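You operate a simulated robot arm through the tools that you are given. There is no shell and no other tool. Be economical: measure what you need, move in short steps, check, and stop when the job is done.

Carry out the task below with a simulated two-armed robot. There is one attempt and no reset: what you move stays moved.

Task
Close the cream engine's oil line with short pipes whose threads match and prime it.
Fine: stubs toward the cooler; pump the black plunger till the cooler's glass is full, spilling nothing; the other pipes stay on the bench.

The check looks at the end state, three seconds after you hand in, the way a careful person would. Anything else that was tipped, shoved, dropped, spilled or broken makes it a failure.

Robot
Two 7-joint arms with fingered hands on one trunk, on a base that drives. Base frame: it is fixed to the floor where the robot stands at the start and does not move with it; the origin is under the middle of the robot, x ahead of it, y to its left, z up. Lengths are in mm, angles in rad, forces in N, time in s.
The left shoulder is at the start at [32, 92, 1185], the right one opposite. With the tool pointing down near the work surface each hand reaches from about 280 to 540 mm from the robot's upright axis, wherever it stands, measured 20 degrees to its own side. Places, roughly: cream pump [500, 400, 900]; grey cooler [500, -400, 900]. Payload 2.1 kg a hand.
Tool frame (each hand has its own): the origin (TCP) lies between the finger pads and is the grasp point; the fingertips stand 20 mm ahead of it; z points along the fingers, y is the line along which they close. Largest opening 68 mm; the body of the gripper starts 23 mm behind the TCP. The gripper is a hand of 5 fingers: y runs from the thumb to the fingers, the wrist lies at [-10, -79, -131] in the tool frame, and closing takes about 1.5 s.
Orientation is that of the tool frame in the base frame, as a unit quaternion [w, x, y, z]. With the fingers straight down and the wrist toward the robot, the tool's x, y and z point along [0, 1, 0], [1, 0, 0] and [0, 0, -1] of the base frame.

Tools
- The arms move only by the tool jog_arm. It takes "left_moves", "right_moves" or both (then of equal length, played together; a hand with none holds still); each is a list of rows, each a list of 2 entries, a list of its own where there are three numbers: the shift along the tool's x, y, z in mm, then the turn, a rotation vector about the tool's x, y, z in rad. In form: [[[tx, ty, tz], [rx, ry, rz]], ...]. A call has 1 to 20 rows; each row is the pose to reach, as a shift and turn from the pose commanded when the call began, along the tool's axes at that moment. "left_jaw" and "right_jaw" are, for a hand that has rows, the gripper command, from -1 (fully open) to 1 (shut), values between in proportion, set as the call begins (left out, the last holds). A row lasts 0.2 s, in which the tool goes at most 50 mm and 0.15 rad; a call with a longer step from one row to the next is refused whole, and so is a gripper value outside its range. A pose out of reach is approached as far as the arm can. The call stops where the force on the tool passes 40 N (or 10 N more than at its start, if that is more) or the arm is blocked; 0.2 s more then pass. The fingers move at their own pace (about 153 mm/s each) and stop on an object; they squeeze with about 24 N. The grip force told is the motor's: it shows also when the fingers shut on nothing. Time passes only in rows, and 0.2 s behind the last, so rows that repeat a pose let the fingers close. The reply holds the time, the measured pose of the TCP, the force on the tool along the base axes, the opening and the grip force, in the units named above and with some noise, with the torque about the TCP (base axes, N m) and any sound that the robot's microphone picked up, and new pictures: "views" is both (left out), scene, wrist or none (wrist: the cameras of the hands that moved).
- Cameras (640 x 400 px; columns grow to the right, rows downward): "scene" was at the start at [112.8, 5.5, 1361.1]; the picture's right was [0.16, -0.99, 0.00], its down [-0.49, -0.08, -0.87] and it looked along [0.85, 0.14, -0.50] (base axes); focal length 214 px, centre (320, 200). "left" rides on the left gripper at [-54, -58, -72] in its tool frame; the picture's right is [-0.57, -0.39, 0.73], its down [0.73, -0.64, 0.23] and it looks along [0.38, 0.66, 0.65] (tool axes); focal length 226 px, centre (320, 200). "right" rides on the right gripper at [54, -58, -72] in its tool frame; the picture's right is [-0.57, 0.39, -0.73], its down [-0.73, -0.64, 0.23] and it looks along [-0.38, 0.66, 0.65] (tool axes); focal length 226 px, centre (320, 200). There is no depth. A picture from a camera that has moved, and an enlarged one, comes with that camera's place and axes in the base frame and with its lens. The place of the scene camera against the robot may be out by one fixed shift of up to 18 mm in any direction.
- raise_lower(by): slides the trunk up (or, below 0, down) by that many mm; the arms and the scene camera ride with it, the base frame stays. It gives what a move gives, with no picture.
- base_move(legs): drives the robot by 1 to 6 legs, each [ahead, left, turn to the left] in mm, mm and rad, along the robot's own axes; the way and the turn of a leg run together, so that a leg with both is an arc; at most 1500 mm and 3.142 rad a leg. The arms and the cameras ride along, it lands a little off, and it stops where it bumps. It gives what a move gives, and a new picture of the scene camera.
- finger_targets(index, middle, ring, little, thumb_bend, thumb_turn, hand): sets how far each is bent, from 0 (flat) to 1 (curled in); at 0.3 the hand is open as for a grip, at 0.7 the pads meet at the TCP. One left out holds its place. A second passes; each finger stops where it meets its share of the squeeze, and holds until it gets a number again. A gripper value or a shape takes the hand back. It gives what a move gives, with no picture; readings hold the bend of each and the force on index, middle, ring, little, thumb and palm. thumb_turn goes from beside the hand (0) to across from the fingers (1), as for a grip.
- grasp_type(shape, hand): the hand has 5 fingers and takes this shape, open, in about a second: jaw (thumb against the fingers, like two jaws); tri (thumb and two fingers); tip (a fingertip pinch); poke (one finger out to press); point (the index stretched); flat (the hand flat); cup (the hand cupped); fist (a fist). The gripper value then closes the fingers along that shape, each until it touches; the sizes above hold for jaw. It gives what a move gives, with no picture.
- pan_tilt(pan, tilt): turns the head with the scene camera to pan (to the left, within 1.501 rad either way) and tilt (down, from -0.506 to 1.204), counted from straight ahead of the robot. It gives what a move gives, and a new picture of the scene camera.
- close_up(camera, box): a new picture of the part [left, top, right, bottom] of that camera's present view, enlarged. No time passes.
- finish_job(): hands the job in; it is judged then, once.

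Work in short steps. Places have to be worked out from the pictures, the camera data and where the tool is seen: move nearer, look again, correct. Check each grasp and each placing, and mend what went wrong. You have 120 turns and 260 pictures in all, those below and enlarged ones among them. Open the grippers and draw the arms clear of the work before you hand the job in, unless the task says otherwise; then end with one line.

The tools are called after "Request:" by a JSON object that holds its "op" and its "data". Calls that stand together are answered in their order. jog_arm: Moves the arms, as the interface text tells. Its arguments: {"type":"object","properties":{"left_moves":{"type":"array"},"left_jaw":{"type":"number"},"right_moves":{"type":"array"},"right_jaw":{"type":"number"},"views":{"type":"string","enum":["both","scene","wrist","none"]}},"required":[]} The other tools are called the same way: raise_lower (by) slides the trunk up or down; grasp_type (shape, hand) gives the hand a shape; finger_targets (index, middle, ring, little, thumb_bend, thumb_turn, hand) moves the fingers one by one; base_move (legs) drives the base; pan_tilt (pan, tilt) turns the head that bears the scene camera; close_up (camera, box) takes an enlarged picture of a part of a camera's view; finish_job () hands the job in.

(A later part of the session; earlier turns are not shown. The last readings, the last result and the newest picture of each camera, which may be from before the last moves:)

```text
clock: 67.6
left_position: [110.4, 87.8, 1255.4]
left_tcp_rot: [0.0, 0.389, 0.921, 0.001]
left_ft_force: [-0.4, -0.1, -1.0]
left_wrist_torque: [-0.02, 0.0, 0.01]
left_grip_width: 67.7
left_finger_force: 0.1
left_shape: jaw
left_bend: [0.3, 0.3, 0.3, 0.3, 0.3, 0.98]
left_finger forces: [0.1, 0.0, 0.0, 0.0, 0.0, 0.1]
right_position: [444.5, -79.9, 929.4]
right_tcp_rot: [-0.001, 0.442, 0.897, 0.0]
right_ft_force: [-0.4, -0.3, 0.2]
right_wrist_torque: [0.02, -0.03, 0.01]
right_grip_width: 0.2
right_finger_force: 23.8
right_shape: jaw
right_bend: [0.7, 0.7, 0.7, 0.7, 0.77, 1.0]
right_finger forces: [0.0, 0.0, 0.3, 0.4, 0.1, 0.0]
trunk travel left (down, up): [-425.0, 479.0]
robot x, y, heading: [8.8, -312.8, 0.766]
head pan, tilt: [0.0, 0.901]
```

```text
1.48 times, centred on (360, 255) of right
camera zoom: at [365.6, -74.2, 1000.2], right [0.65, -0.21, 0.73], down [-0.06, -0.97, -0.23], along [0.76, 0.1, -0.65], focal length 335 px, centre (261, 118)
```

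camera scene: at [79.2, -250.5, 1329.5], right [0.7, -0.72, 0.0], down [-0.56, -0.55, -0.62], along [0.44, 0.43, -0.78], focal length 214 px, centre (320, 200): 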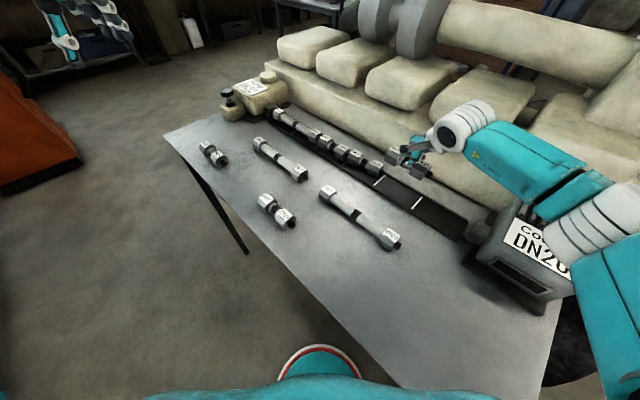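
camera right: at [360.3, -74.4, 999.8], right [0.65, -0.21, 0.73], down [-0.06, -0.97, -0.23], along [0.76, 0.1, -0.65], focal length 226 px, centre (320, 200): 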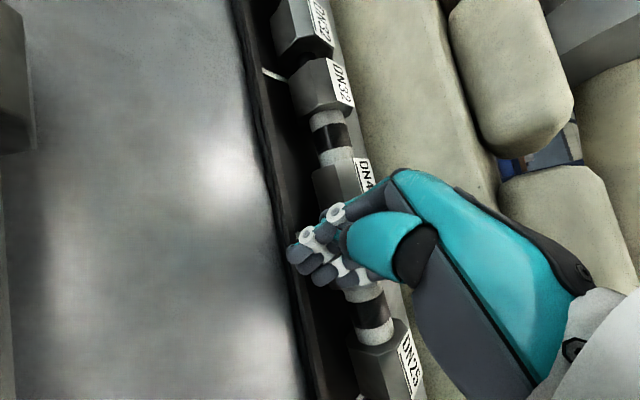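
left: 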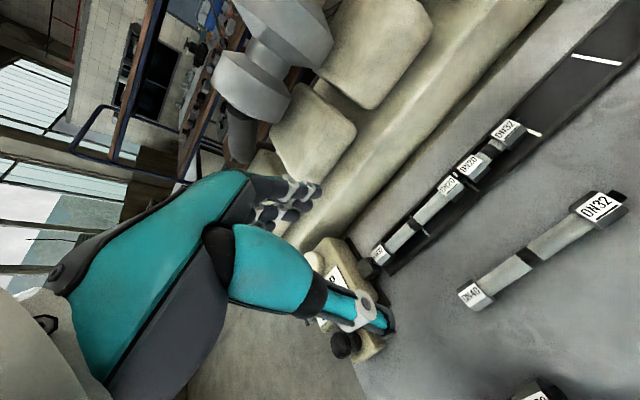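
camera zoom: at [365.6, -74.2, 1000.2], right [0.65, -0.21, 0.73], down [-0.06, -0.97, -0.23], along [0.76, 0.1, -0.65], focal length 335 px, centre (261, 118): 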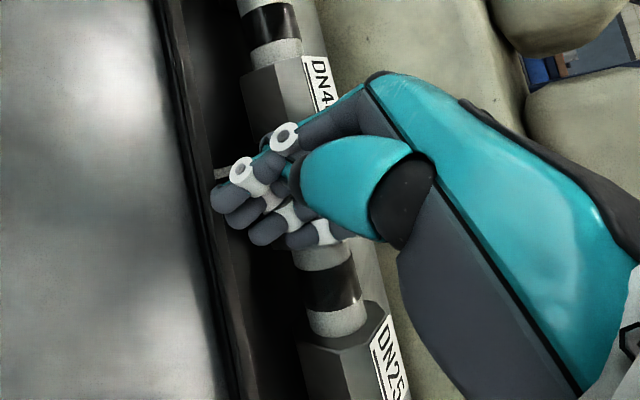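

Retreat from it and raise to look.

Request:
{"op": "jog_arm", "data": {"right_moves": [[[12, -16, 0], [0, 0, 0]], [[12, -16, -45], [0, 0, 0]], [[12, -16, -90], [0, 0, 0]], [[0, 10, -120], [0, 0, 0]], [[-14, 40, -130], [0, 0, 0]]], "views": "wrist"}}

Request:
{"op": "close_up", "data": {"camera": "scene", "box": [260, 90, 420, 190]}}

Request:
{"op": "close_up", "data": {"camera": "scene", "box": [340, 110, 500, 210]}}

```text
clock: 68.8
left_position: [111.9, 87.9, 1255.5]
left_tcp_rot: [0.0, 0.388, 0.922, 0.0]
left_ft_force: [-0.6, 0.0, 0.0]
left_wrist_torque: [0.03, -0.02, 0.0]
left_grip_width: 67.8
left_finger_force: 0.0
left_shape: jaw
left_bend: [0.3, 0.3, 0.3, 0.3, 0.3, 0.98]
left_finger forces: [0.1, 0.1, 0.0, 0.0, 0.0, 0.1]
right_position: [484.6, -67.2, 1058.8]
right_tcp_rot: [0.0, 0.441, 0.897, -0.001]
right_ft_force: [-0.6, 0.2, 0.0]
right_wrist_torque: [0.0, -0.02, 0.01]
right_grip_width: 0.0
right_finger_force: 24.6
right_shape: jaw
right_bend: [0.7, 0.7, 0.7, 0.7, 0.77, 1.0]
right_finger forces: [0.1, 0.1, 0.1, 0.0, 0.0, 0.0]
trunk travel left (down, up): [-425.0, 479.0]
robot x, y, heading: [10.3, -309.2, 0.772]
head pan, tilt: [0.0, 0.901]
camera right: at [405.6, -61.0, 1129.9], right [0.65, -0.21, 0.73], down [-0.06, -0.97, -0.23], along [0.76, 0.11, -0.65], focal length 226 px, centre (320, 200)
```

right: 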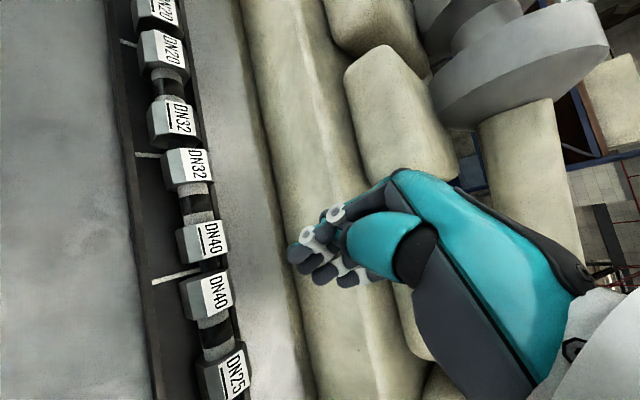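

```text
4.00 times, centred on (340, 140) of scene
camera zoom: at [79.0, -250.4, 1329.5], right [0.7, -0.72, 0.0], down [-0.56, -0.55, -0.62], along [0.44, 0.43, -0.78], focal length 858 px, centre (240, 440)
```

zoom: 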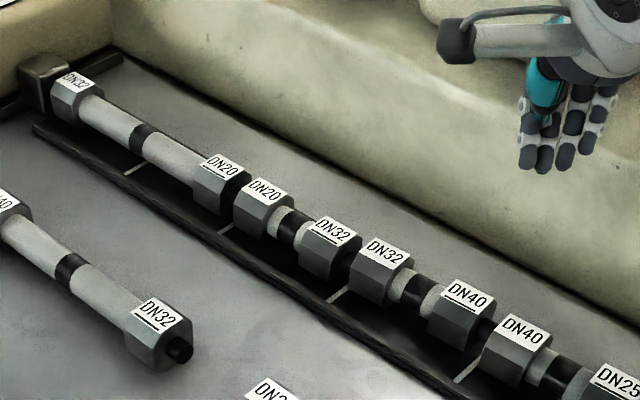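

```text
4.00 times, centred on (420, 160) of scene
camera zoom: at [79.0, -250.4, 1329.5], right [0.7, -0.72, 0.0], down [-0.56, -0.55, -0.62], along [0.44, 0.43, -0.78], focal length 858 px, centre (-80, 360)
```

zoom: 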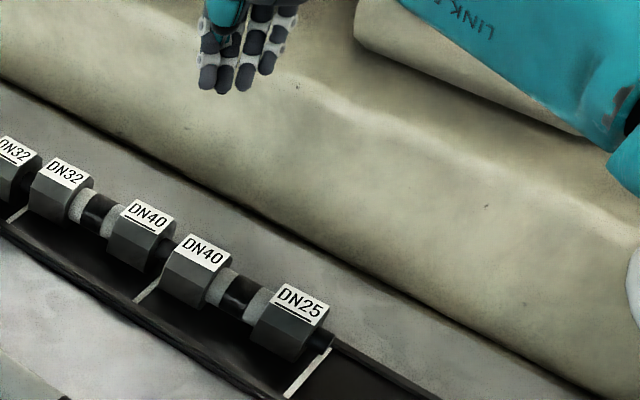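

The line is now straight to ~3 mm. Next the 25→20 piece with the left hand (so its forearm stays away from the cooler). First retract the right arm high and drive over.

Request:
{"op": "jog_arm", "data": {"right_moves": [[[0, 0, -45], [0, 0, 0]], [[0, -30, -80], [0, 0, 0]], [[1, -70, -110], [0, 0, 0]], [[2, -110, -130], [0, 0, -0.05]], [[3, -150, -150], [0, 0, -0.116]], [[3, -185, -170], [0, 0, -0.116]], [[3, -200, -180], [0, 0, -0.116]]], "right_jaw": -1, "views": "none"}}

Request:
{"op": "base_move", "data": {"legs": [[-77, 75, 0], [0, 0, -0.772], [0, 546, 0]]}}

Request:
{"op": "close_up", "data": {"camera": "left", "box": [0, 0, 640, 400]}}

```text
clock: 70.4
left_position: [111.5, 88.0, 1255.3]
left_tcp_rot: [0.001, 0.389, 0.921, 0.0]
left_ft_force: [0.0, -0.4, 0.5]
left_wrist_torque: [-0.01, 0.01, -0.02]
left_grip_width: 67.7
left_finger_force: 0.1
left_shape: jaw
left_bend: [0.3, 0.3, 0.3, 0.3, 0.3, 0.98]
left_finger forces: [0.1, 0.0, 0.1, 0.1, 0.0, 0.0]
right_position: [323.8, -185.5, 1238.3]
right_tcp_rot: [0.001, 0.389, 0.921, 0.0]
right_ft_force: [0.5, 0.2, 0.2]
right_wrist_torque: [0.0, 0.0, 0.03]
right_grip_width: 67.9
right_finger_force: 0.0
right_shape: jaw
right_bend: [0.3, 0.3, 0.3, 0.3, 0.3, 0.98]
right_finger forces: [0.1, 0.1, 0.1, 0.1, 0.0, 0.1]
trunk travel left (down, up): [-425.0, 479.0]
robot x, y, heading: [9.6, -311.8, 0.775]
head pan, tilt: [0.0, 0.901]
```

```text
clock: 76.3
left_position: [261.4, 437.2, 1255.6]
left_tcp_rot: [0.0, 0.709, 0.705, 0.0]
left_ft_force: [-0.2, 0.1, 0.0]
left_wrist_torque: [0.01, -0.01, 0.04]
left_grip_width: 67.9
left_finger_force: 0.0
left_shape: jaw
left_bend: [0.3, 0.3, 0.3, 0.3, 0.3, 0.98]
left_finger forces: [0.0, 0.0, 0.0, 0.0, 0.0, 0.0]
right_position: [220.0, 92.0, 1237.4]
right_tcp_rot: [-0.001, 0.71, 0.704, -0.001]
right_ft_force: [0.2, -0.8, 0.5]
right_wrist_torque: [0.0, 0.0, -0.01]
right_grip_width: 67.8
right_finger_force: 0.2
right_shape: jaw
right_bend: [0.3, 0.3, 0.3, 0.3, 0.3, 0.98]
right_finger forces: [0.0, 0.1, 0.0, 0.0, 0.0, 0.0]
trunk travel left (down, up): [-425.0, 479.0]
robot x, y, heading: [-92.9, 222.6, -0.002]
head pan, tilt: [0.0, 0.901]
camera scene: at [4.7, 213.2, 1329.5], right [0.0, -1.0, 0.0], down [-0.78, 0.0, -0.62], along [0.62, 0.0, -0.78], focal length 214 px, centre (320, 200)
```

scene: 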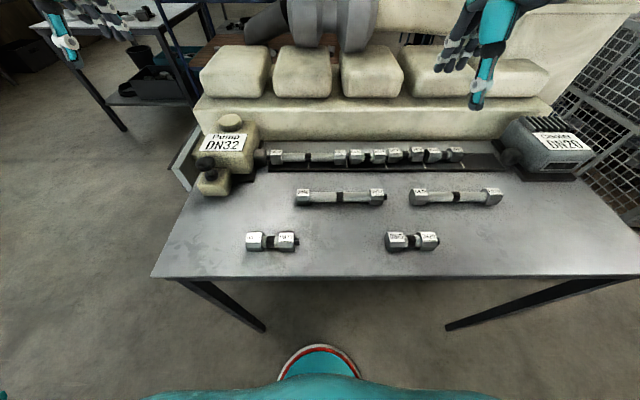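

```text
1.00 times, centred on (320, 200) of left
camera zoom: at [202.6, 381.6, 1325.7], right [-0.39, -0.56, -0.73], down [-0.64, 0.74, -0.23], along [0.67, 0.37, -0.65], focal length 226 px, centre (320, 200)
```

zoom: 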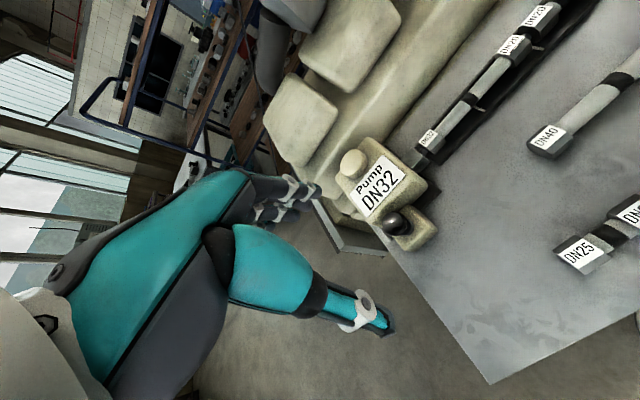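

Move the left hand above the 25→20 piece (≈[219,336]) at z≈1040.

Request:
{"op": "jog_arm", "data": {"left_moves": [[[-30, -12, 20], [0, 0, 0]], [[-60, -24, 50], [0, 0, 0]], [[-90, -36, 85], [0, 0, 0]], [[-101, -42, 130], [0, 0, 0]], [[-101, -42, 175], [0, 0, 0]], [[-101, -42, 215], [0, 0, 0]], [[-101, -42, 215], [0, 0, 0]]], "left_jaw": -1, "views": "wrist"}}

```text
clock: 77.9
left_position: [218.0, 336.7, 1039.7]
left_tcp_rot: [-0.001, 0.71, 0.705, 0.0]
left_ft_force: [-0.6, 0.8, -1.1]
left_wrist_torque: [0.01, 0.03, 0.0]
left_grip_width: 67.6
left_finger_force: 0.0
left_shape: jaw
left_bend: [0.3, 0.3, 0.3, 0.3, 0.3, 0.98]
left_finger forces: [0.0, 0.1, 0.0, 0.0, 0.0, 0.1]
right_position: [218.2, 91.9, 1238.6]
right_tcp_rot: [-0.001, 0.709, 0.705, 0.0]
right_ft_force: [-0.2, -0.1, -0.1]
right_wrist_torque: [0.0, 0.06, 0.0]
right_grip_width: 67.8
right_finger_force: 0.0
right_shape: jaw
right_bend: [0.3, 0.3, 0.3, 0.3, 0.3, 0.98]
right_finger forces: [0.0, 0.0, 0.0, 0.1, 0.1, 0.1]
trunk travel left (down, up): [-425.0, 479.0]
robot x, y, heading: [-93.0, 221.3, -0.005]
head pan, tilt: [0.0, 0.901]
camera left: at [160.5, 281.6, 1110.2], right [-0.39, -0.56, -0.73], down [-0.64, 0.74, -0.23], along [0.67, 0.37, -0.65], focal length 226 px, centre (320, 200)
```

left: 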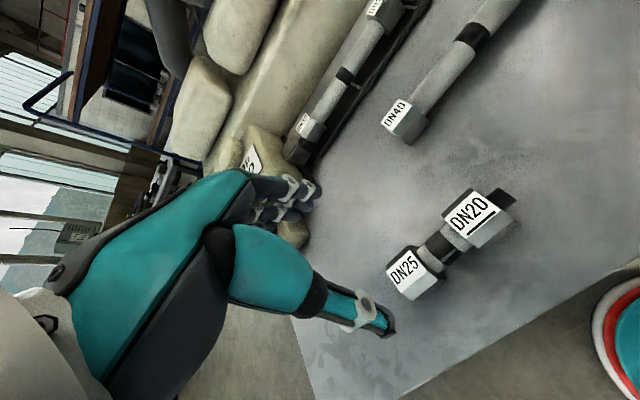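

Label centre computed at [215.5,319], straight. Shift and descend to z≈960, check.

Request:
{"op": "jog_arm", "data": {"left_moves": [[[-8, 0, 30], [0, 0, 0]], [[-16, 0, 60], [0, 0, 0]], [[-16, 0, 80], [0, 0, 0]], [[-16, 0, 80], [0, 0, 0]]], "views": "wrist"}}

```text
clock: 78.9
left_position: [218.5, 319.8, 959.4]
left_tcp_rot: [0.0, 0.709, 0.706, -0.001]
left_ft_force: [-0.4, -0.2, -0.4]
left_wrist_torque: [-0.01, -0.03, 0.0]
left_grip_width: 67.5
left_finger_force: 0.1
left_shape: jaw
left_bend: [0.3, 0.3, 0.3, 0.3, 0.3, 0.98]
left_finger forces: [0.1, 0.0, 0.0, 0.0, 0.0, 0.0]
right_position: [219.1, 92.2, 1237.2]
right_tcp_rot: [-0.001, 0.71, 0.704, 0.0]
right_ft_force: [0.2, 0.4, -0.2]
right_wrist_torque: [0.01, 0.0, 0.01]
right_grip_width: 67.7
right_finger_force: 0.0
right_shape: jaw
right_bend: [0.3, 0.3, 0.3, 0.3, 0.3, 0.98]
right_finger forces: [0.1, 0.0, 0.0, 0.1, 0.0, 0.0]
trunk travel left (down, up): [-425.0, 479.0]
robot x, y, heading: [-96.4, 223.1, -0.012]
head pan, tilt: [0.0, 0.901]
camera left: at [160.0, 265.4, 1029.4], right [-0.39, -0.56, -0.73], down [-0.64, 0.74, -0.23], along [0.67, 0.37, -0.65], focal length 226 px, centre (320, 200)
```

left: 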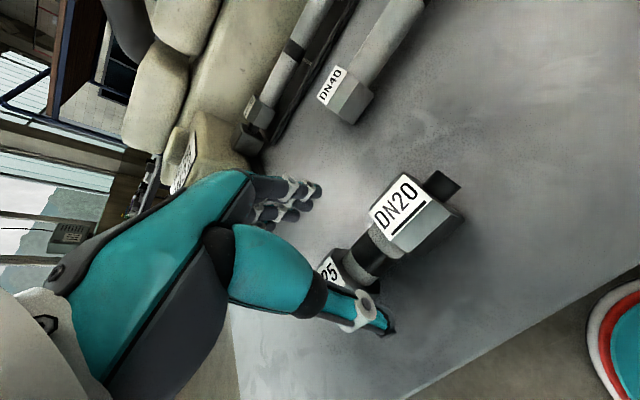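

Mirror image of the earlier good approach. Descend to 924, close and lift.

Request:
{"op": "jog_arm", "data": {"left_moves": [[[0, 1, 18], [0, 0, 0]], [[0, 1, 35], [0, 0, 0]], [[0, 1, 35], [0, 0, 0]]], "views": "none"}}

Request:
{"op": "jog_arm", "data": {"left_moves": [[[0, 0, 0], [0, 0, 0]], [[0, 0, 0], [0, 0, 0]], [[0, 0, 0], [0, 0, 0]], [[0, 0, 0], [0, 0, 0]], [[0, 0, 0], [0, 0, 0]], [[0, 0, 0], [0, 0, 0]], [[0, 0, 0], [0, 0, 0]], [[0, 0, -30], [0, 0, 0]], [[0, 0, -75], [0, 0, 0]], [[0, 0, -120], [0, 0, 0]], [[0, 0, -160], [0, 0, 0]], [[0, 0, -200], [0, 0, 0]]], "left_jaw": 1}}

```text
clock: 79.7
left_position: [219.2, 320.8, 926.4]
left_tcp_rot: [0.0, 0.709, 0.705, 0.0]
left_ft_force: [0.5, 0.6, -0.3]
left_wrist_torque: [0.03, 0.02, 0.01]
left_grip_width: 67.4
left_finger_force: 0.2
left_shape: jaw
left_bend: [0.3, 0.3, 0.3, 0.3, 0.3, 0.98]
left_finger forces: [0.0, 0.0, 0.0, 0.1, 0.1, 0.0]
right_position: [219.1, 92.8, 1236.9]
right_tcp_rot: [-0.001, 0.709, 0.705, -0.001]
right_ft_force: [0.0, 0.1, 0.5]
right_wrist_torque: [0.01, 0.0, 0.0]
right_grip_width: 67.6
right_finger_force: 0.1
right_shape: jaw
right_bend: [0.3, 0.3, 0.3, 0.3, 0.3, 0.98]
right_finger forces: [0.1, 0.1, 0.0, 0.1, 0.0, 0.0]
trunk travel left (down, up): [-425.0, 479.0]
robot x, y, heading: [-95.5, 222.7, -0.005]
head pan, tilt: [0.0, 0.901]
```

```text
clock: 82.3
left_position: [219.1, 320.7, 1124.8]
left_tcp_rot: [-0.001, 0.709, 0.706, -0.001]
left_ft_force: [0.2, 0.2, -2.2]
left_wrist_torque: [-0.01, -0.01, -0.04]
left_grip_width: 16.3
left_finger_force: 23.7
left_shape: jaw
left_bend: [0.73, 0.59, 0.71, 0.71, 0.77, 0.94]
left_finger forces: [15.8, 4.9, 1.7, 0.4, 22.0, 0.0]
right_position: [218.6, 91.2, 1238.2]
right_tcp_rot: [0.0, 0.709, 0.705, 0.0]
right_ft_force: [-0.8, 0.0, -0.9]
right_wrist_torque: [-0.03, -0.01, -0.05]
right_grip_width: 67.6
right_finger_force: 0.0
right_shape: jaw
right_bend: [0.3, 0.3, 0.3, 0.3, 0.3, 0.98]
right_finger forces: [0.0, 0.0, 0.0, 0.0, 0.0, 0.1]
trunk travel left (down, up): [-425.0, 479.0]
robot x, y, heading: [-97.1, 228.0, -0.011]
head pan, tilt: [0.0, 0.901]
camera scene: at [4.8, 212.9, 1329.5], right [0.0, -1.0, 0.0], down [-0.78, 0.0, -0.62], along [0.62, 0.0, -0.78], focal length 214 px, centre (320, 200)
camera left: at [161.5, 266.0, 1195.4], right [-0.39, -0.56, -0.73], down [-0.64, 0.74, -0.23], along [0.66, 0.38, -0.65], focal length 226 px, centre (320, 200)
```

scene: 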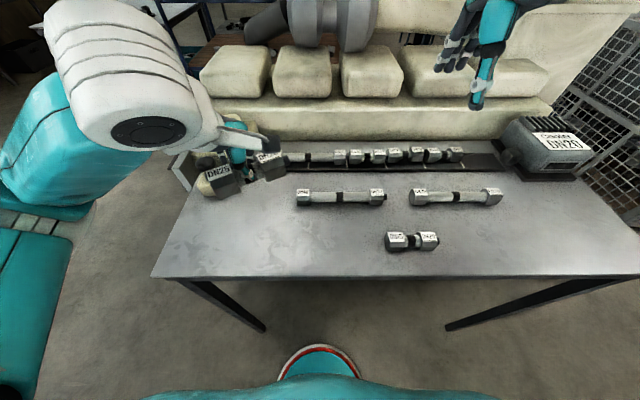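
left: 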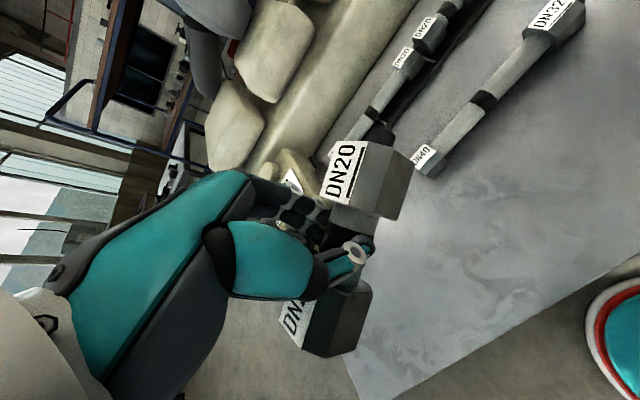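

Held firmly, mirrored grasp. Drive to slot 3 with heading −0.77.

Request:
{"op": "base_move", "data": {"legs": [[0, -266, 0], [0, 0, -0.76], [88, 84, 0]]}}

Request:
{"op": "close_up", "data": {"camera": "left", "box": [0, 0, 640, 400]}}

```text
clock: 87.0
left_position: [325.3, -175.5, 1124.8]
left_tcp_rot: [0.0, 0.915, 0.403, 0.0]
left_ft_force: [-0.3, -0.3, -2.5]
left_wrist_torque: [0.0, -0.01, 0.01]
left_grip_width: 16.2
left_finger_force: 23.5
left_shape: jaw
left_bend: [0.73, 0.59, 0.71, 0.71, 0.77, 0.94]
left_finger forces: [15.8, 4.9, 1.6, 0.4, 21.9, 0.1]
right_position: [172.5, -344.7, 1238.3]
right_tcp_rot: [-0.001, 0.916, 0.401, 0.0]
right_ft_force: [0.1, 0.4, 0.4]
right_wrist_torque: [-0.02, 0.0, -0.02]
right_grip_width: 67.8
right_finger_force: 0.0
right_shape: jaw
right_bend: [0.3, 0.3, 0.3, 0.3, 0.3, 0.98]
right_finger forces: [0.1, 0.0, 0.1, 0.0, 0.0, 0.0]
trunk travel left (down, up): [-425.0, 479.0]
robot x, y, heading: [24.7, -36.1, -0.74]
head pan, tilt: [0.0, 0.901]
camera scene: at [100.1, -114.8, 1329.4], right [-0.68, -0.74, 0.0], down [-0.58, 0.53, -0.62], along [0.46, -0.42, -0.78], focal length 214 px, centre (320, 200)
```

scene: 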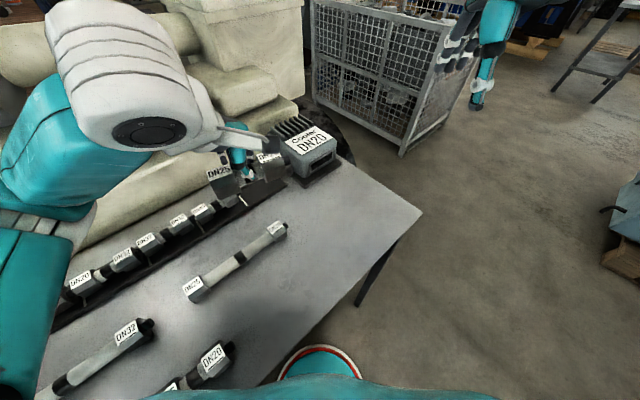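

```text
1.00 times, centred on (320, 200) of left
camera zoom: at [247.1, -175.9, 1195.0], right [-0.67, -0.16, -0.73], down [0.02, 0.97, -0.23], along [0.74, -0.17, -0.65], focal length 226 px, centre (320, 200)
```

zoom: 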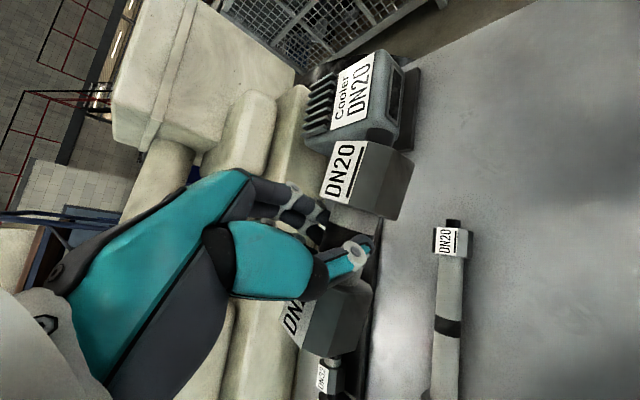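

Measured yaw about 9–12° clockwise; I turn the hand CCW 0.16, and move over slot 3 to z≈1010.

Request:
{"op": "jog_arm", "data": {"left_moves": [[[13, 32, 0], [0, 0, -0.08]], [[26, 65, 0], [0, 0, -0.16]], [[39, 97, 10], [0, 0, -0.16]], [[52, 130, 30], [0, 0, -0.16]], [[65, 162, 50], [0, 0, -0.16]], [[65, 162, 90], [0, 0, -0.16]], [[65, 162, 115], [0, 0, -0.16]], [[65, 162, 115], [0, 0, -0.16]]], "views": "wrist"}}

Request:
{"op": "close_up", "data": {"camera": "left", "box": [220, 100, 480, 390]}}

Request:
{"op": "close_up", "data": {"camera": "scene", "box": [150, 110, 350, 235]}}

```text
clock: 88.8
left_position: [489.7, -236.7, 1008.7]
left_tcp_rot: [0.0, 0.88, 0.475, 0.001]
left_ft_force: [0.2, -0.1, -2.3]
left_wrist_torque: [-0.02, 0.0, 0.02]
left_grip_width: 16.4
left_finger_force: 24.2
left_shape: jaw
left_bend: [0.73, 0.59, 0.71, 0.71, 0.77, 0.93]
left_finger forces: [16.0, 5.0, 1.6, 0.2, 22.0, 0.0]
right_position: [172.0, -342.9, 1238.3]
right_tcp_rot: [-0.001, 0.916, 0.402, -0.001]
right_ft_force: [-0.3, -0.3, 0.3]
right_wrist_torque: [0.04, -0.01, 0.0]
right_grip_width: 67.6
right_finger_force: 0.2
right_shape: jaw
right_bend: [0.3, 0.3, 0.3, 0.3, 0.3, 0.98]
right_finger forces: [0.0, 0.0, 0.0, 0.1, 0.0, 0.1]
trunk travel left (down, up): [-425.0, 479.0]
robot x, y, heading: [28.1, -36.4, -0.739]
head pan, tilt: [0.0, 0.901]
camera left: at [411.5, -250.8, 1078.0], right [-0.63, -0.26, -0.73], down [-0.13, 0.96, -0.23], along [0.76, -0.05, -0.65], focal length 226 px, centre (320, 200)
```

left: 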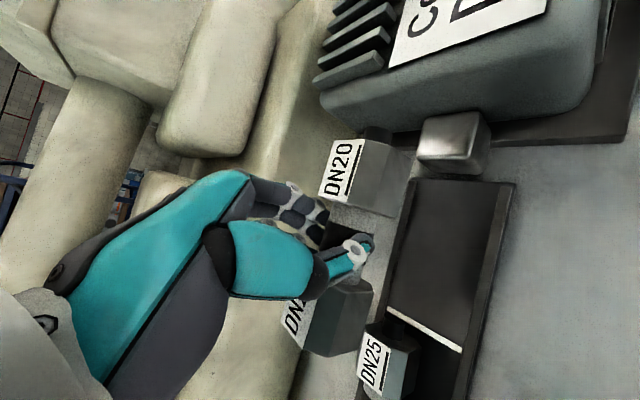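

```text
1.38 times, centred on (350, 245) of left
camera zoom: at [411.5, -250.8, 1078.0], right [-0.63, -0.26, -0.73], down [-0.13, 0.96, -0.23], along [0.76, -0.05, -0.65], focal length 312 px, centre (279, 138)
```

zoom: 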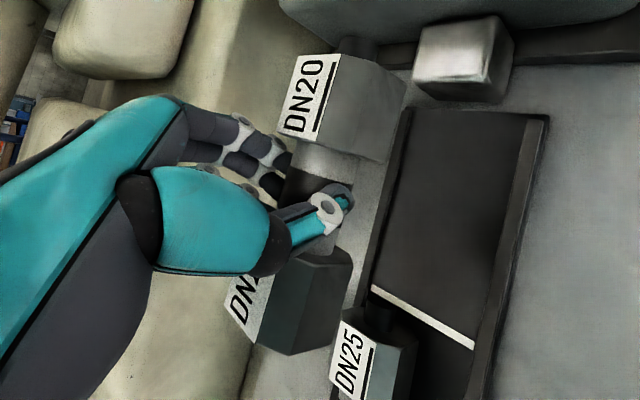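

```text
3.20 times, centred on (250, 172) of scene
camera zoom: at [99.7, -114.9, 1329.5], right [-0.68, -0.74, 0.0], down [-0.58, 0.53, -0.62], along [0.46, -0.42, -0.78], focal length 686 px, centre (544, 288)
```

zoom: 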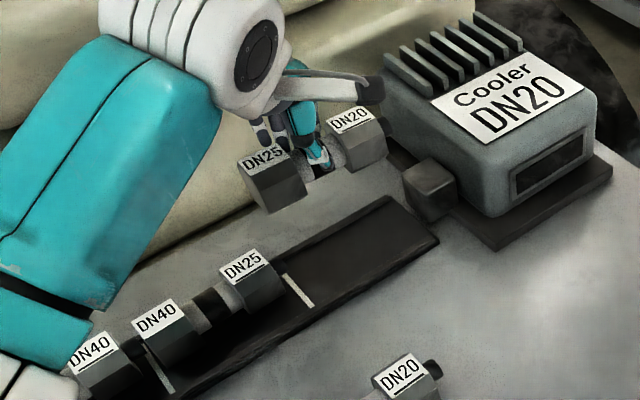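

Yaw now looks right and centre y ≈ −240. Height in hand is ambiguous, so I lower 45 mm and re-measure against its neighbours.

Request:
{"op": "jog_arm", "data": {"left_moves": [[[0, 0, 25], [0, 0, 0]], [[0, 0, 45], [0, 0, 0]], [[0, 0, 45], [0, 0, 0]]], "views": "wrist"}}

Request:
{"op": "close_up", "data": {"camera": "scene", "box": [170, 130, 310, 218]}}

```text
clock: 89.6
left_position: [490.1, -236.4, 963.8]
left_tcp_rot: [0.0, 0.88, 0.475, 0.0]
left_ft_force: [-0.5, -0.1, -2.1]
left_wrist_torque: [0.0, 0.02, 0.02]
left_grip_width: 16.2
left_finger_force: 24.4
left_shape: jaw
left_bend: [0.73, 0.59, 0.71, 0.71, 0.77, 0.93]
left_finger forces: [16.1, 4.8, 1.7, 0.3, 22.0, 0.0]
right_position: [171.2, -343.9, 1238.3]
right_tcp_rot: [0.0, 0.915, 0.402, -0.001]
right_ft_force: [-0.2, -0.5, -0.4]
right_wrist_torque: [-0.01, -0.04, -0.02]
right_grip_width: 67.7
right_finger_force: 0.0
right_shape: jaw
right_bend: [0.3, 0.3, 0.3, 0.3, 0.3, 0.98]
right_finger forces: [0.1, 0.0, 0.0, 0.0, 0.1, 0.0]
trunk travel left (down, up): [-425.0, 479.0]
robot x, y, heading: [29.9, -33.5, -0.74]
head pan, tilt: [0.0, 0.901]
camera left: at [411.2, -250.7, 1034.1], right [-0.63, -0.26, -0.73], down [-0.13, 0.96, -0.23], along [0.76, -0.05, -0.65], focal length 226 px, centre (320, 200)
```

left: 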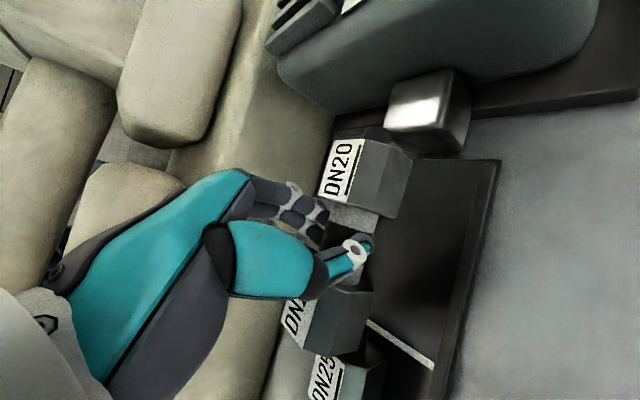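

```text
4.55 times, centred on (240, 174) of scene
camera zoom: at [99.7, -114.9, 1329.5], right [-0.68, -0.74, 0.0], down [-0.58, 0.53, -0.62], along [0.46, -0.42, -0.78], focal length 975 px, centre (684, 318)
```

zoom: 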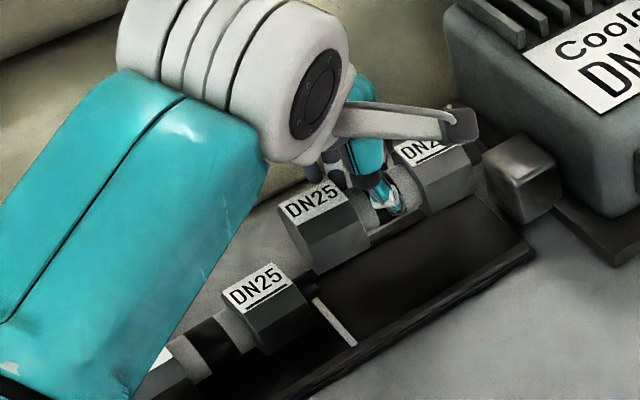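

Projected landing matches the wanted place within ~2 mm. Lower with a 1.5 mm shift toward the cooler.

Request:
{"op": "jog_arm", "data": {"left_moves": [[[-1.3, 0.8, 15], [0, 0, 0]], [[-1.3, 0.8, 26], [0, 0, 0]], [[-1.3, 0.8, 32], [0, 0, 0]], [[-1.3, 0.8, 32], [0, 0, 0]]], "views": "wrist"}}

Request:
{"op": "close_up", "data": {"camera": "scene", "box": [170, 130, 310, 218]}}

```text
clock: 90.6
left_position: [489.6, -237.7, 931.8]
left_tcp_rot: [0.0, 0.88, 0.475, 0.0]
left_ft_force: [-0.8, 0.2, 2.0]
left_wrist_torque: [-0.01, -0.06, -0.03]
left_grip_width: 16.4
left_finger_force: 24.3
left_shape: jaw
left_bend: [0.73, 0.59, 0.71, 0.71, 0.77, 0.93]
left_finger forces: [15.8, 5.7, 1.9, 0.2, 22.5, 0.0]
right_position: [171.5, -343.3, 1237.6]
right_tcp_rot: [-0.001, 0.916, 0.402, 0.0]
right_ft_force: [0.2, 0.4, -0.1]
right_wrist_torque: [0.02, 0.0, -0.02]
right_grip_width: 67.7
right_finger_force: 0.0
right_shape: jaw
right_bend: [0.3, 0.3, 0.3, 0.3, 0.3, 0.98]
right_finger forces: [0.1, 0.1, 0.0, 0.0, 0.0, 0.0]
trunk travel left (down, up): [-425.0, 479.0]
robot x, y, heading: [25.4, -38.4, -0.74]
head pan, tilt: [0.0, 0.901]
camera left: at [411.2, -252.0, 1002.7], right [-0.63, -0.26, -0.73], down [-0.13, 0.96, -0.23], along [0.76, -0.05, -0.65], focal length 226 px, centre (320, 200)
```

left: 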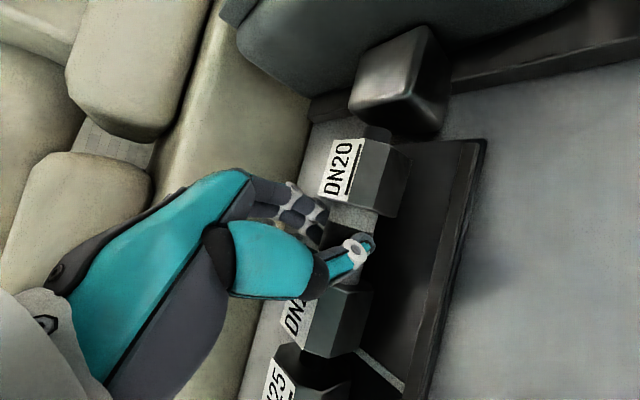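

```text
4.55 times, centred on (240, 174) of scene
camera zoom: at [99.3, -114.8, 1329.5], right [-0.68, -0.74, 0.0], down [-0.58, 0.53, -0.62], along [0.46, -0.42, -0.78], focal length 975 px, centre (684, 318)
```

zoom: 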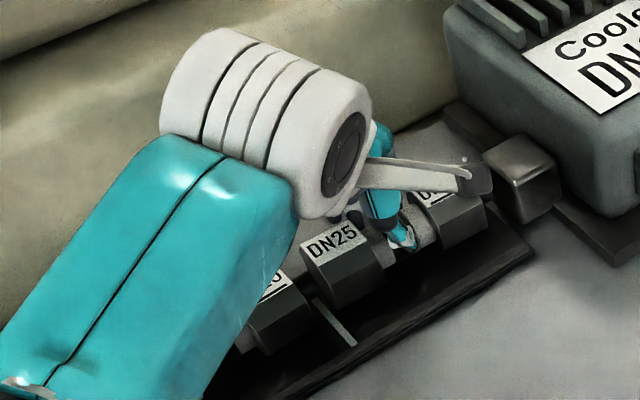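

Touching down. Press 2 mm, then release all fingers together by a small amount with finger targets.

Request:
{"op": "jog_arm", "data": {"left_moves": [[[0, 0, 2], [0, 0, 0]], [[0, 0, 3], [0, 0, 0]]], "views": "none"}}

Request:
{"op": "finger_targets", "data": {"hand": "left", "index": 0.66, "middle": 0.5, "ring": 0.55, "little": 0.55, "thumb_bend": 0.7}}

Request:
{"op": "close_up", "data": {"camera": "left", "box": [0, 0, 640, 400]}}

Request:
{"op": "close_up", "data": {"camera": "scene", "box": [170, 130, 310, 218]}}

```text
clock: 91.2
left_position: [489.4, -238.8, 930.7]
left_tcp_rot: [0.002, 0.88, 0.474, 0.001]
left_ft_force: [2.4, -1.8, 13.0]
left_wrist_torque: [-0.06, -0.16, -0.01]
left_grip_width: 17.1
left_finger_force: 23.8
left_shape: jaw
left_bend: [0.73, 0.58, 0.72, 0.71, 0.78, 0.93]
left_finger forces: [16.3, 6.8, 3.4, 0.2, 23.0, 0.0]
right_position: [169.8, -343.7, 1238.1]
right_tcp_rot: [-0.001, 0.915, 0.403, 0.0]
right_ft_force: [-0.3, 0.7, -0.6]
right_wrist_torque: [-0.01, 0.02, 0.0]
right_grip_width: 68.0
right_finger_force: 0.1
right_shape: jaw
right_bend: [0.3, 0.3, 0.3, 0.3, 0.3, 0.98]
right_finger forces: [0.0, 0.0, 0.1, 0.0, 0.0, 0.0]
trunk travel left (down, up): [-425.0, 479.0]
robot x, y, heading: [28.2, -37.9, -0.745]
head pan, tilt: [0.0, 0.901]
```

```text
clock: 92.2
left_position: [488.1, -237.4, 930.0]
left_tcp_rot: [0.0, 0.88, 0.475, 0.0]
left_ft_force: [-2.4, -1.3, 6.0]
left_wrist_torque: [-0.06, 0.05, 0.09]
left_grip_width: 15.4
left_finger_force: 6.2
left_shape: fingers
left_bend: [0.56, 0.5, 0.55, 0.55, 0.6, 0.96]
left_finger forces: [5.2, 0.0, 0.1, 0.1, 7.7, 0.0]
right_position: [171.2, -343.7, 1238.7]
right_tcp_rot: [0.0, 0.915, 0.402, 0.0]
right_ft_force: [-0.2, 0.3, -0.1]
right_wrist_torque: [0.0, 0.0, -0.01]
right_grip_width: 67.7
right_finger_force: 0.1
right_shape: jaw
right_bend: [0.3, 0.3, 0.3, 0.3, 0.3, 0.98]
right_finger forces: [0.0, 0.1, 0.1, 0.0, 0.0, 0.1]
trunk travel left (down, up): [-425.0, 479.0]
robot x, y, heading: [25.9, -39.4, -0.742]
head pan, tilt: [0.0, 0.901]
```

```text
1.00 times, centred on (320, 200) of left
camera zoom: at [410.2, -251.5, 1000.1], right [-0.63, -0.26, -0.73], down [-0.13, 0.96, -0.23], along [0.76, -0.05, -0.65], focal length 226 px, centre (320, 200)
```

zoom: 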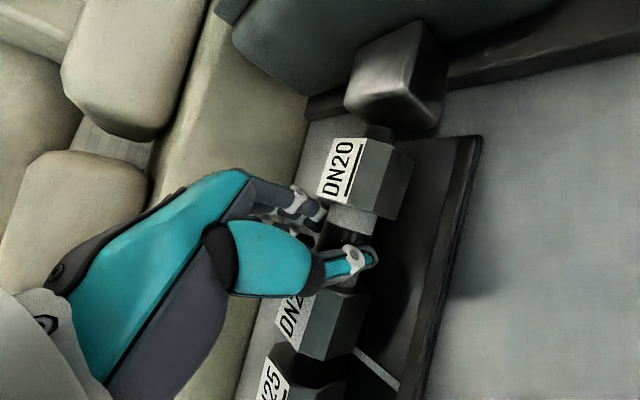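

```text
4.55 times, centred on (240, 174) of scene
camera zoom: at [98.6, -114.8, 1329.5], right [-0.68, -0.74, 0.0], down [-0.58, 0.53, -0.62], along [0.46, -0.42, -0.78], focal length 975 px, centre (684, 318)
```

zoom: 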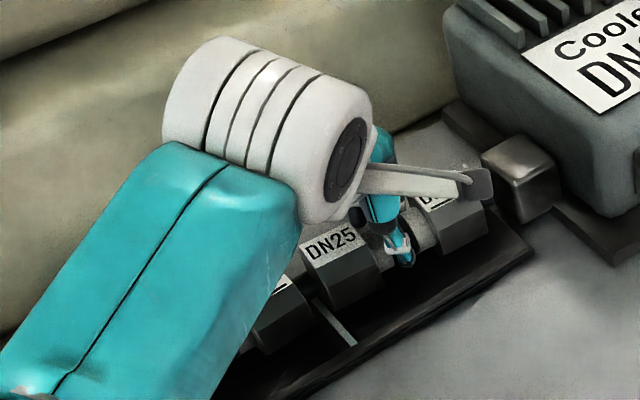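

The piece stayed. Open a bit further.

Request:
{"op": "finger_targets", "data": {"hand": "left", "index": 0.5, "middle": 0.45, "ring": 0.45, "little": 0.45, "thumb_bend": 0.53}}

Request:
{"op": "close_up", "data": {"camera": "left", "box": [0, 0, 640, 400]}}

```text
clock: 93.2
left_position: [487.7, -237.2, 929.2]
left_tcp_rot: [0.0, 0.88, 0.475, 0.0]
left_ft_force: [-0.7, 0.3, -1.1]
left_wrist_torque: [0.0, 0.04, 0.03]
left_grip_width: 26.3
left_finger_force: 1.6
left_shape: fingers
left_bend: [0.51, 0.45, 0.45, 0.45, 0.52, 1.0]
left_finger forces: [0.6, 0.0, 0.0, 0.1, 1.7, 0.0]
right_position: [172.0, -343.4, 1238.1]
right_tcp_rot: [0.0, 0.916, 0.402, 0.0]
right_ft_force: [-0.1, -0.3, -0.9]
right_wrist_torque: [-0.02, 0.03, 0.0]
right_grip_width: 68.0
right_finger_force: 0.1
right_shape: jaw
right_bend: [0.3, 0.3, 0.3, 0.3, 0.3, 0.98]
right_finger forces: [0.1, 0.0, 0.0, 0.0, 0.0, 0.0]
trunk travel left (down, up): [-425.0, 479.0]
robot x, y, heading: [25.5, -31.3, -0.744]
head pan, tilt: [0.0, 0.901]
```

```text
1.00 times, centred on (320, 200) of left
camera zoom: at [410.8, -251.5, 999.8], right [-0.63, -0.26, -0.73], down [-0.13, 0.96, -0.23], along [0.76, -0.05, -0.65], focal length 226 px, centre (320, 200)
```

zoom: 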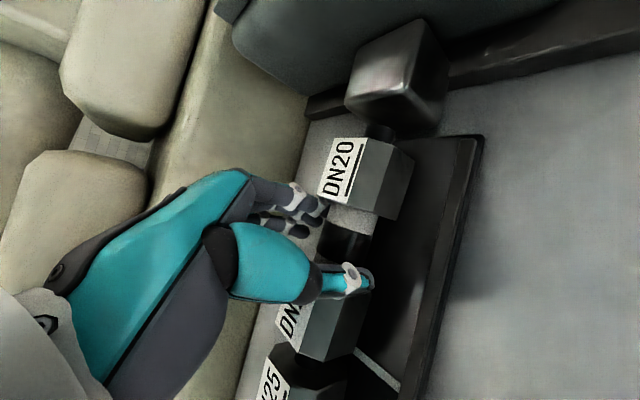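

Piece unmoved, forces nearly zero. Lift straight up and away.

Request:
{"op": "jog_arm", "data": {"left_moves": [[[0, 0, -6], [0, 0, 0]], [[0, 0, -14], [0, 0, 0]], [[0, 0, -30], [0, 0, 0]], [[0, 0, -70], [0, 0, 0]], [[0, 0, -100], [0, 0, 0]]], "views": "wrist"}}

Request:
{"op": "close_up", "data": {"camera": "scene", "box": [150, 110, 350, 235]}}

```text
clock: 94.4
left_position: [489.5, -237.2, 1031.1]
left_tcp_rot: [0.0, 0.88, 0.474, 0.0]
left_ft_force: [0.1, -0.9, 0.1]
left_wrist_torque: [0.01, -0.01, -0.01]
left_grip_width: 26.0
left_finger_force: 0.1
left_shape: fingers
left_bend: [0.5, 0.45, 0.45, 0.45, 0.53, 1.0]
left_finger forces: [0.0, 0.0, 0.0, 0.0, 0.0, 0.1]
right_position: [172.1, -343.8, 1237.7]
right_tcp_rot: [-0.001, 0.916, 0.402, 0.0]
right_ft_force: [0.5, 0.2, 0.0]
right_wrist_torque: [0.02, 0.02, 0.03]
right_grip_width: 67.9
right_finger_force: 0.1
right_shape: jaw
right_bend: [0.3, 0.3, 0.3, 0.3, 0.3, 0.98]
right_finger forces: [0.0, 0.0, 0.0, 0.1, 0.1, 0.0]
trunk travel left (down, up): [-425.0, 479.0]
robot x, y, heading: [24.9, -33.8, -0.742]
head pan, tilt: [0.0, 0.901]
camera left: at [410.7, -251.5, 1100.6], right [-0.63, -0.26, -0.73], down [-0.13, 0.96, -0.23], along [0.76, -0.05, -0.65], focal length 226 px, centre (320, 200)
```

left: 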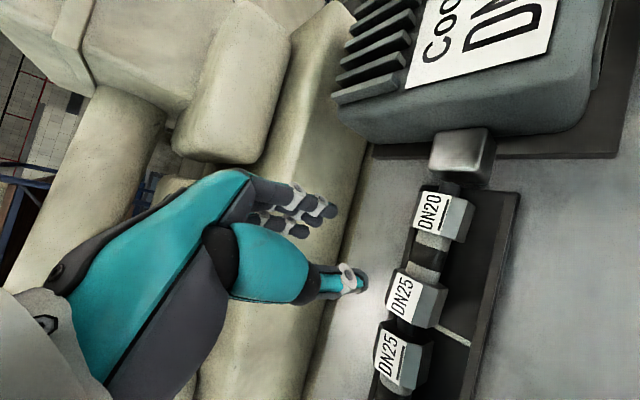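

```text
3.20 times, centred on (250, 172) of scene
camera zoom: at [99.4, -114.8, 1329.5], right [-0.68, -0.74, 0.0], down [-0.58, 0.53, -0.62], along [0.46, -0.42, -0.78], focal length 686 px, centre (544, 288)
```

zoom: 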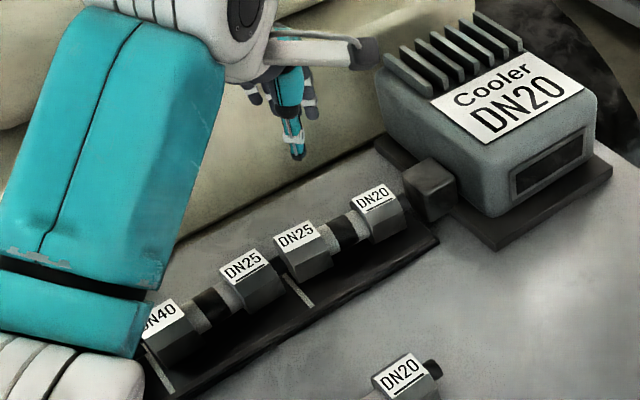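

The 25→20 pipe is in neatly; the line runs to the cooler port. Retract the left arm and drive to the pump.

Request:
{"op": "jog_arm", "data": {"left_moves": [[[0, 0, -45], [0, 0, 0]], [[0, 0, -85], [0, 0, 0]], [[14, -30, -110], [0, 0, 0.04]], [[28, -60, -130], [0, 0, 0.08]], [[42, -92, -150], [0, 0, 0.12]], [[56, -122, -170], [0, 0, 0.16]]], "left_jaw": -1, "views": "none"}}

Request:
{"op": "base_move", "data": {"legs": [[-55, -51, 0], [0, 0, 0.742], [0, 364, 0]]}}

Request:
{"op": "close_up", "data": {"camera": "left", "box": [0, 0, 640, 400]}}

Request:
{"op": "close_up", "data": {"camera": "scene", "box": [210, 120, 640, 300]}}

```text
clock: 95.8
left_position: [417.2, -124.3, 1198.2]
left_tcp_rot: [-0.001, 0.915, 0.403, 0.0]
left_ft_force: [0.9, 0.0, 0.2]
left_wrist_torque: [0.01, 0.02, 0.04]
left_grip_width: 68.1
left_finger_force: 0.1
left_shape: jaw
left_bend: [0.3, 0.3, 0.3, 0.3, 0.3, 0.98]
left_finger forces: [0.0, 0.0, 0.1, 0.1, 0.0, 0.0]
right_position: [171.3, -343.4, 1238.0]
right_tcp_rot: [0.0, 0.916, 0.402, 0.0]
right_ft_force: [-0.1, 0.7, 1.0]
right_wrist_torque: [0.01, 0.0, -0.03]
right_grip_width: 67.9
right_finger_force: 0.0
right_shape: jaw
right_bend: [0.3, 0.3, 0.3, 0.3, 0.3, 0.98]
right_finger forces: [0.0, 0.1, 0.1, 0.0, 0.0, 0.0]
trunk travel left (down, up): [-425.0, 479.0]
robot x, y, heading: [26.0, -38.2, -0.742]
head pan, tilt: [0.0, 0.901]
```

```text
clock: 100.7
left_position: [303.7, 525.2, 1197.8]
left_tcp_rot: [0.001, 0.709, 0.705, 0.0]
left_ft_force: [-0.3, 0.7, 0.0]
left_wrist_torque: [0.0, 0.0, 0.03]
left_grip_width: 67.9
left_finger_force: 0.1
left_shape: jaw
left_bend: [0.3, 0.3, 0.3, 0.3, 0.3, 0.98]
left_finger forces: [0.1, 0.1, 0.0, 0.0, 0.0, 0.1]
right_position: [268.7, 197.4, 1237.7]
right_tcp_rot: [0.0, 0.71, 0.704, 0.0]
right_ft_force: [0.8, -0.1, -0.5]
right_wrist_torque: [0.01, 0.02, 0.01]
right_grip_width: 67.4
right_finger_force: 0.1
right_shape: jaw
right_bend: [0.3, 0.3, 0.3, 0.3, 0.3, 0.98]
right_finger forces: [0.0, 0.1, 0.0, 0.0, 0.0, 0.0]
trunk travel left (down, up): [-425.0, 479.0]
robot x, y, heading: [-52.9, 328.3, -0.003]
head pan, tilt: [0.0, 0.901]
camera scene: at [53.6, 319.2, 1329.5], right [-0.01, -1.0, 0.0], down [-0.78, 0.0, -0.62], along [0.62, 0.0, -0.78], focal length 214 px, centre (320, 200)
```

scene: 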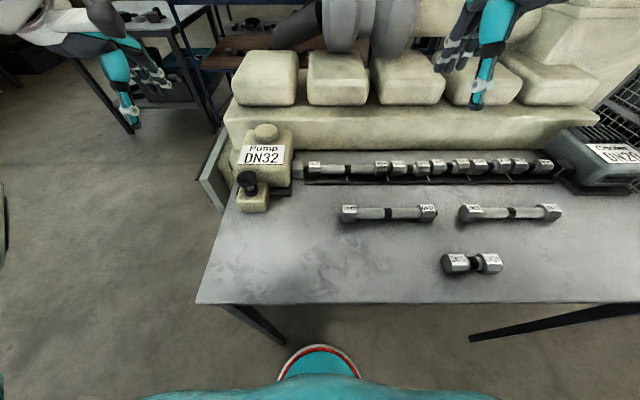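

```text
1.00 times, centred on (320, 200) of left
camera zoom: at [245.3, 469.9, 1268.6], right [-0.39, -0.56, -0.73], down [-0.64, 0.74, -0.23], along [0.67, 0.37, -0.65], focal length 226 px, centre (320, 200)
```

zoom: 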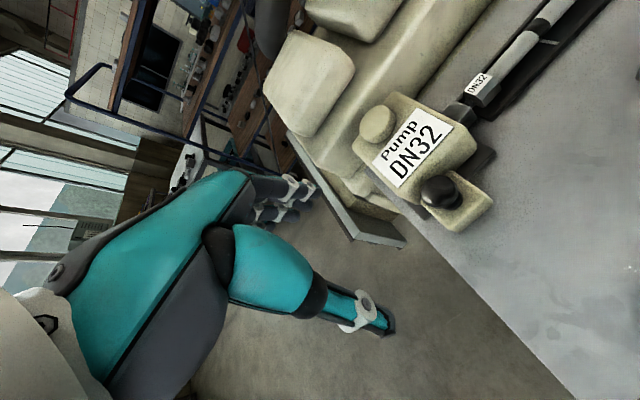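

```text
1.49 times, centred on (425, 210) of scene
camera zoom: at [53.6, 319.2, 1329.5], right [-0.01, -1.0, 0.0], down [-0.78, 0.0, -0.62], along [0.62, 0.0, -0.78], focal length 319 px, centre (164, 185)
```

zoom: 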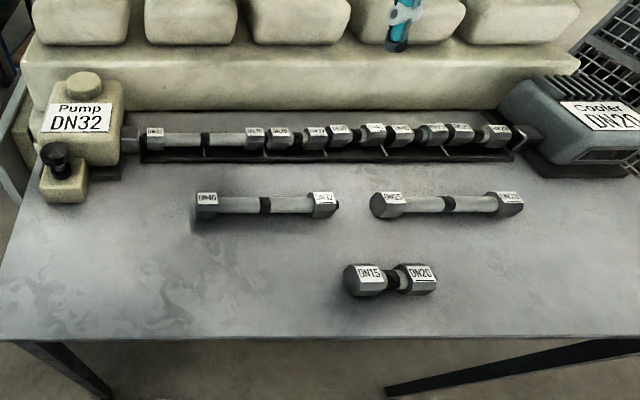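

The whole line looks closed. Triangulated plunger knob ≈ [384,487], z≈968. Close the left hand and go above it at z≈1050.

Request:
{"op": "jog_arm", "data": {"left_moves": [[[-10, 20, 20], [0, 0, 0]], [[-19, 40, 50], [0, 0, 0]], [[-29, 60, 85], [0, 0, 0]], [[-38, 81, 115], [0, 0, 0]], [[-38, 81, 145], [0, 0, 0]], [[-38, 81, 145], [0, 0, 0]], [[-38, 81, 145], [0, 0, 0]]], "left_jaw": 1}}

Request:
{"op": "close_up", "data": {"camera": "scene", "box": [180, 100, 340, 230]}}

```text
clock: 102.3
left_position: [384.6, 485.0, 1053.0]
left_tcp_rot: [0.0, 0.709, 0.705, 0.0]
left_ft_force: [0.1, -0.1, -0.4]
left_wrist_torque: [-0.04, -0.03, 0.01]
left_grip_width: 0.2
left_finger_force: 24.0
left_shape: jaw
left_bend: [0.7, 0.7, 0.7, 0.7, 0.77, 1.0]
left_finger forces: [0.0, 0.0, 0.0, 0.0, 0.0, 0.0]
right_position: [266.9, 197.5, 1238.5]
right_tcp_rot: [0.0, 0.71, 0.705, -0.001]
right_ft_force: [0.4, 0.4, -1.4]
right_wrist_torque: [-0.01, -0.01, -0.01]
right_grip_width: 67.6
right_finger_force: 0.1
right_shape: jaw
right_bend: [0.3, 0.3, 0.3, 0.3, 0.3, 0.98]
right_finger forces: [0.0, 0.1, 0.1, 0.0, 0.0, 0.0]
trunk travel left (down, up): [-425.0, 479.0]
robot x, y, heading: [-44.2, 331.4, -0.004]
head pan, tilt: [0.0, 0.901]
camera scene: at [53.6, 318.8, 1329.5], right [-0.01, -1.0, 0.0], down [-0.78, 0.0, -0.62], along [0.62, 0.0, -0.78], focal length 214 px, centre (320, 200)
camera left: at [326.8, 430.9, 1122.5], right [-0.39, -0.56, -0.73], down [-0.64, 0.74, -0.23], along [0.67, 0.37, -0.65], focal length 226 px, centre (320, 200)
```

scene: 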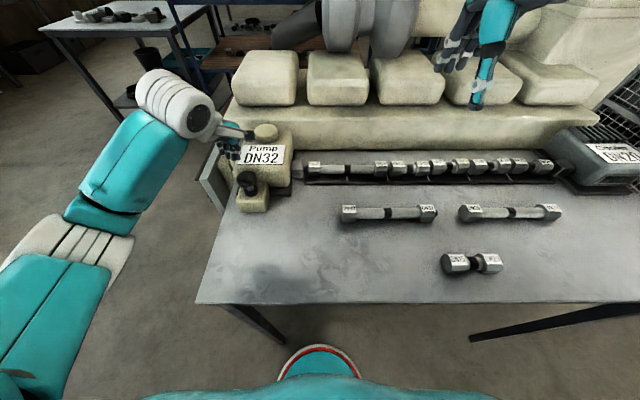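
left: 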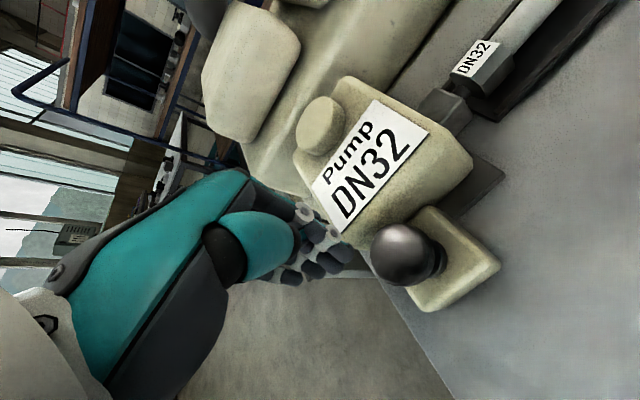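

```text
3.08 times, centred on (260, 165) of scene
camera zoom: at [53.6, 318.8, 1329.5], right [-0.01, -1.0, 0.0], down [-0.78, 0.0, -0.62], along [0.62, 0.0, -0.78], focal length 660 px, centre (505, 308)
```

zoom: 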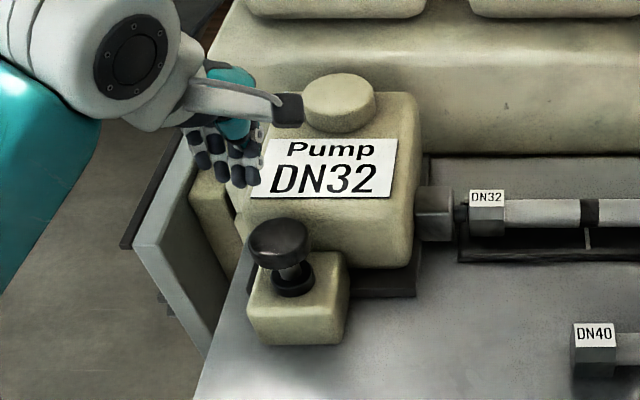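

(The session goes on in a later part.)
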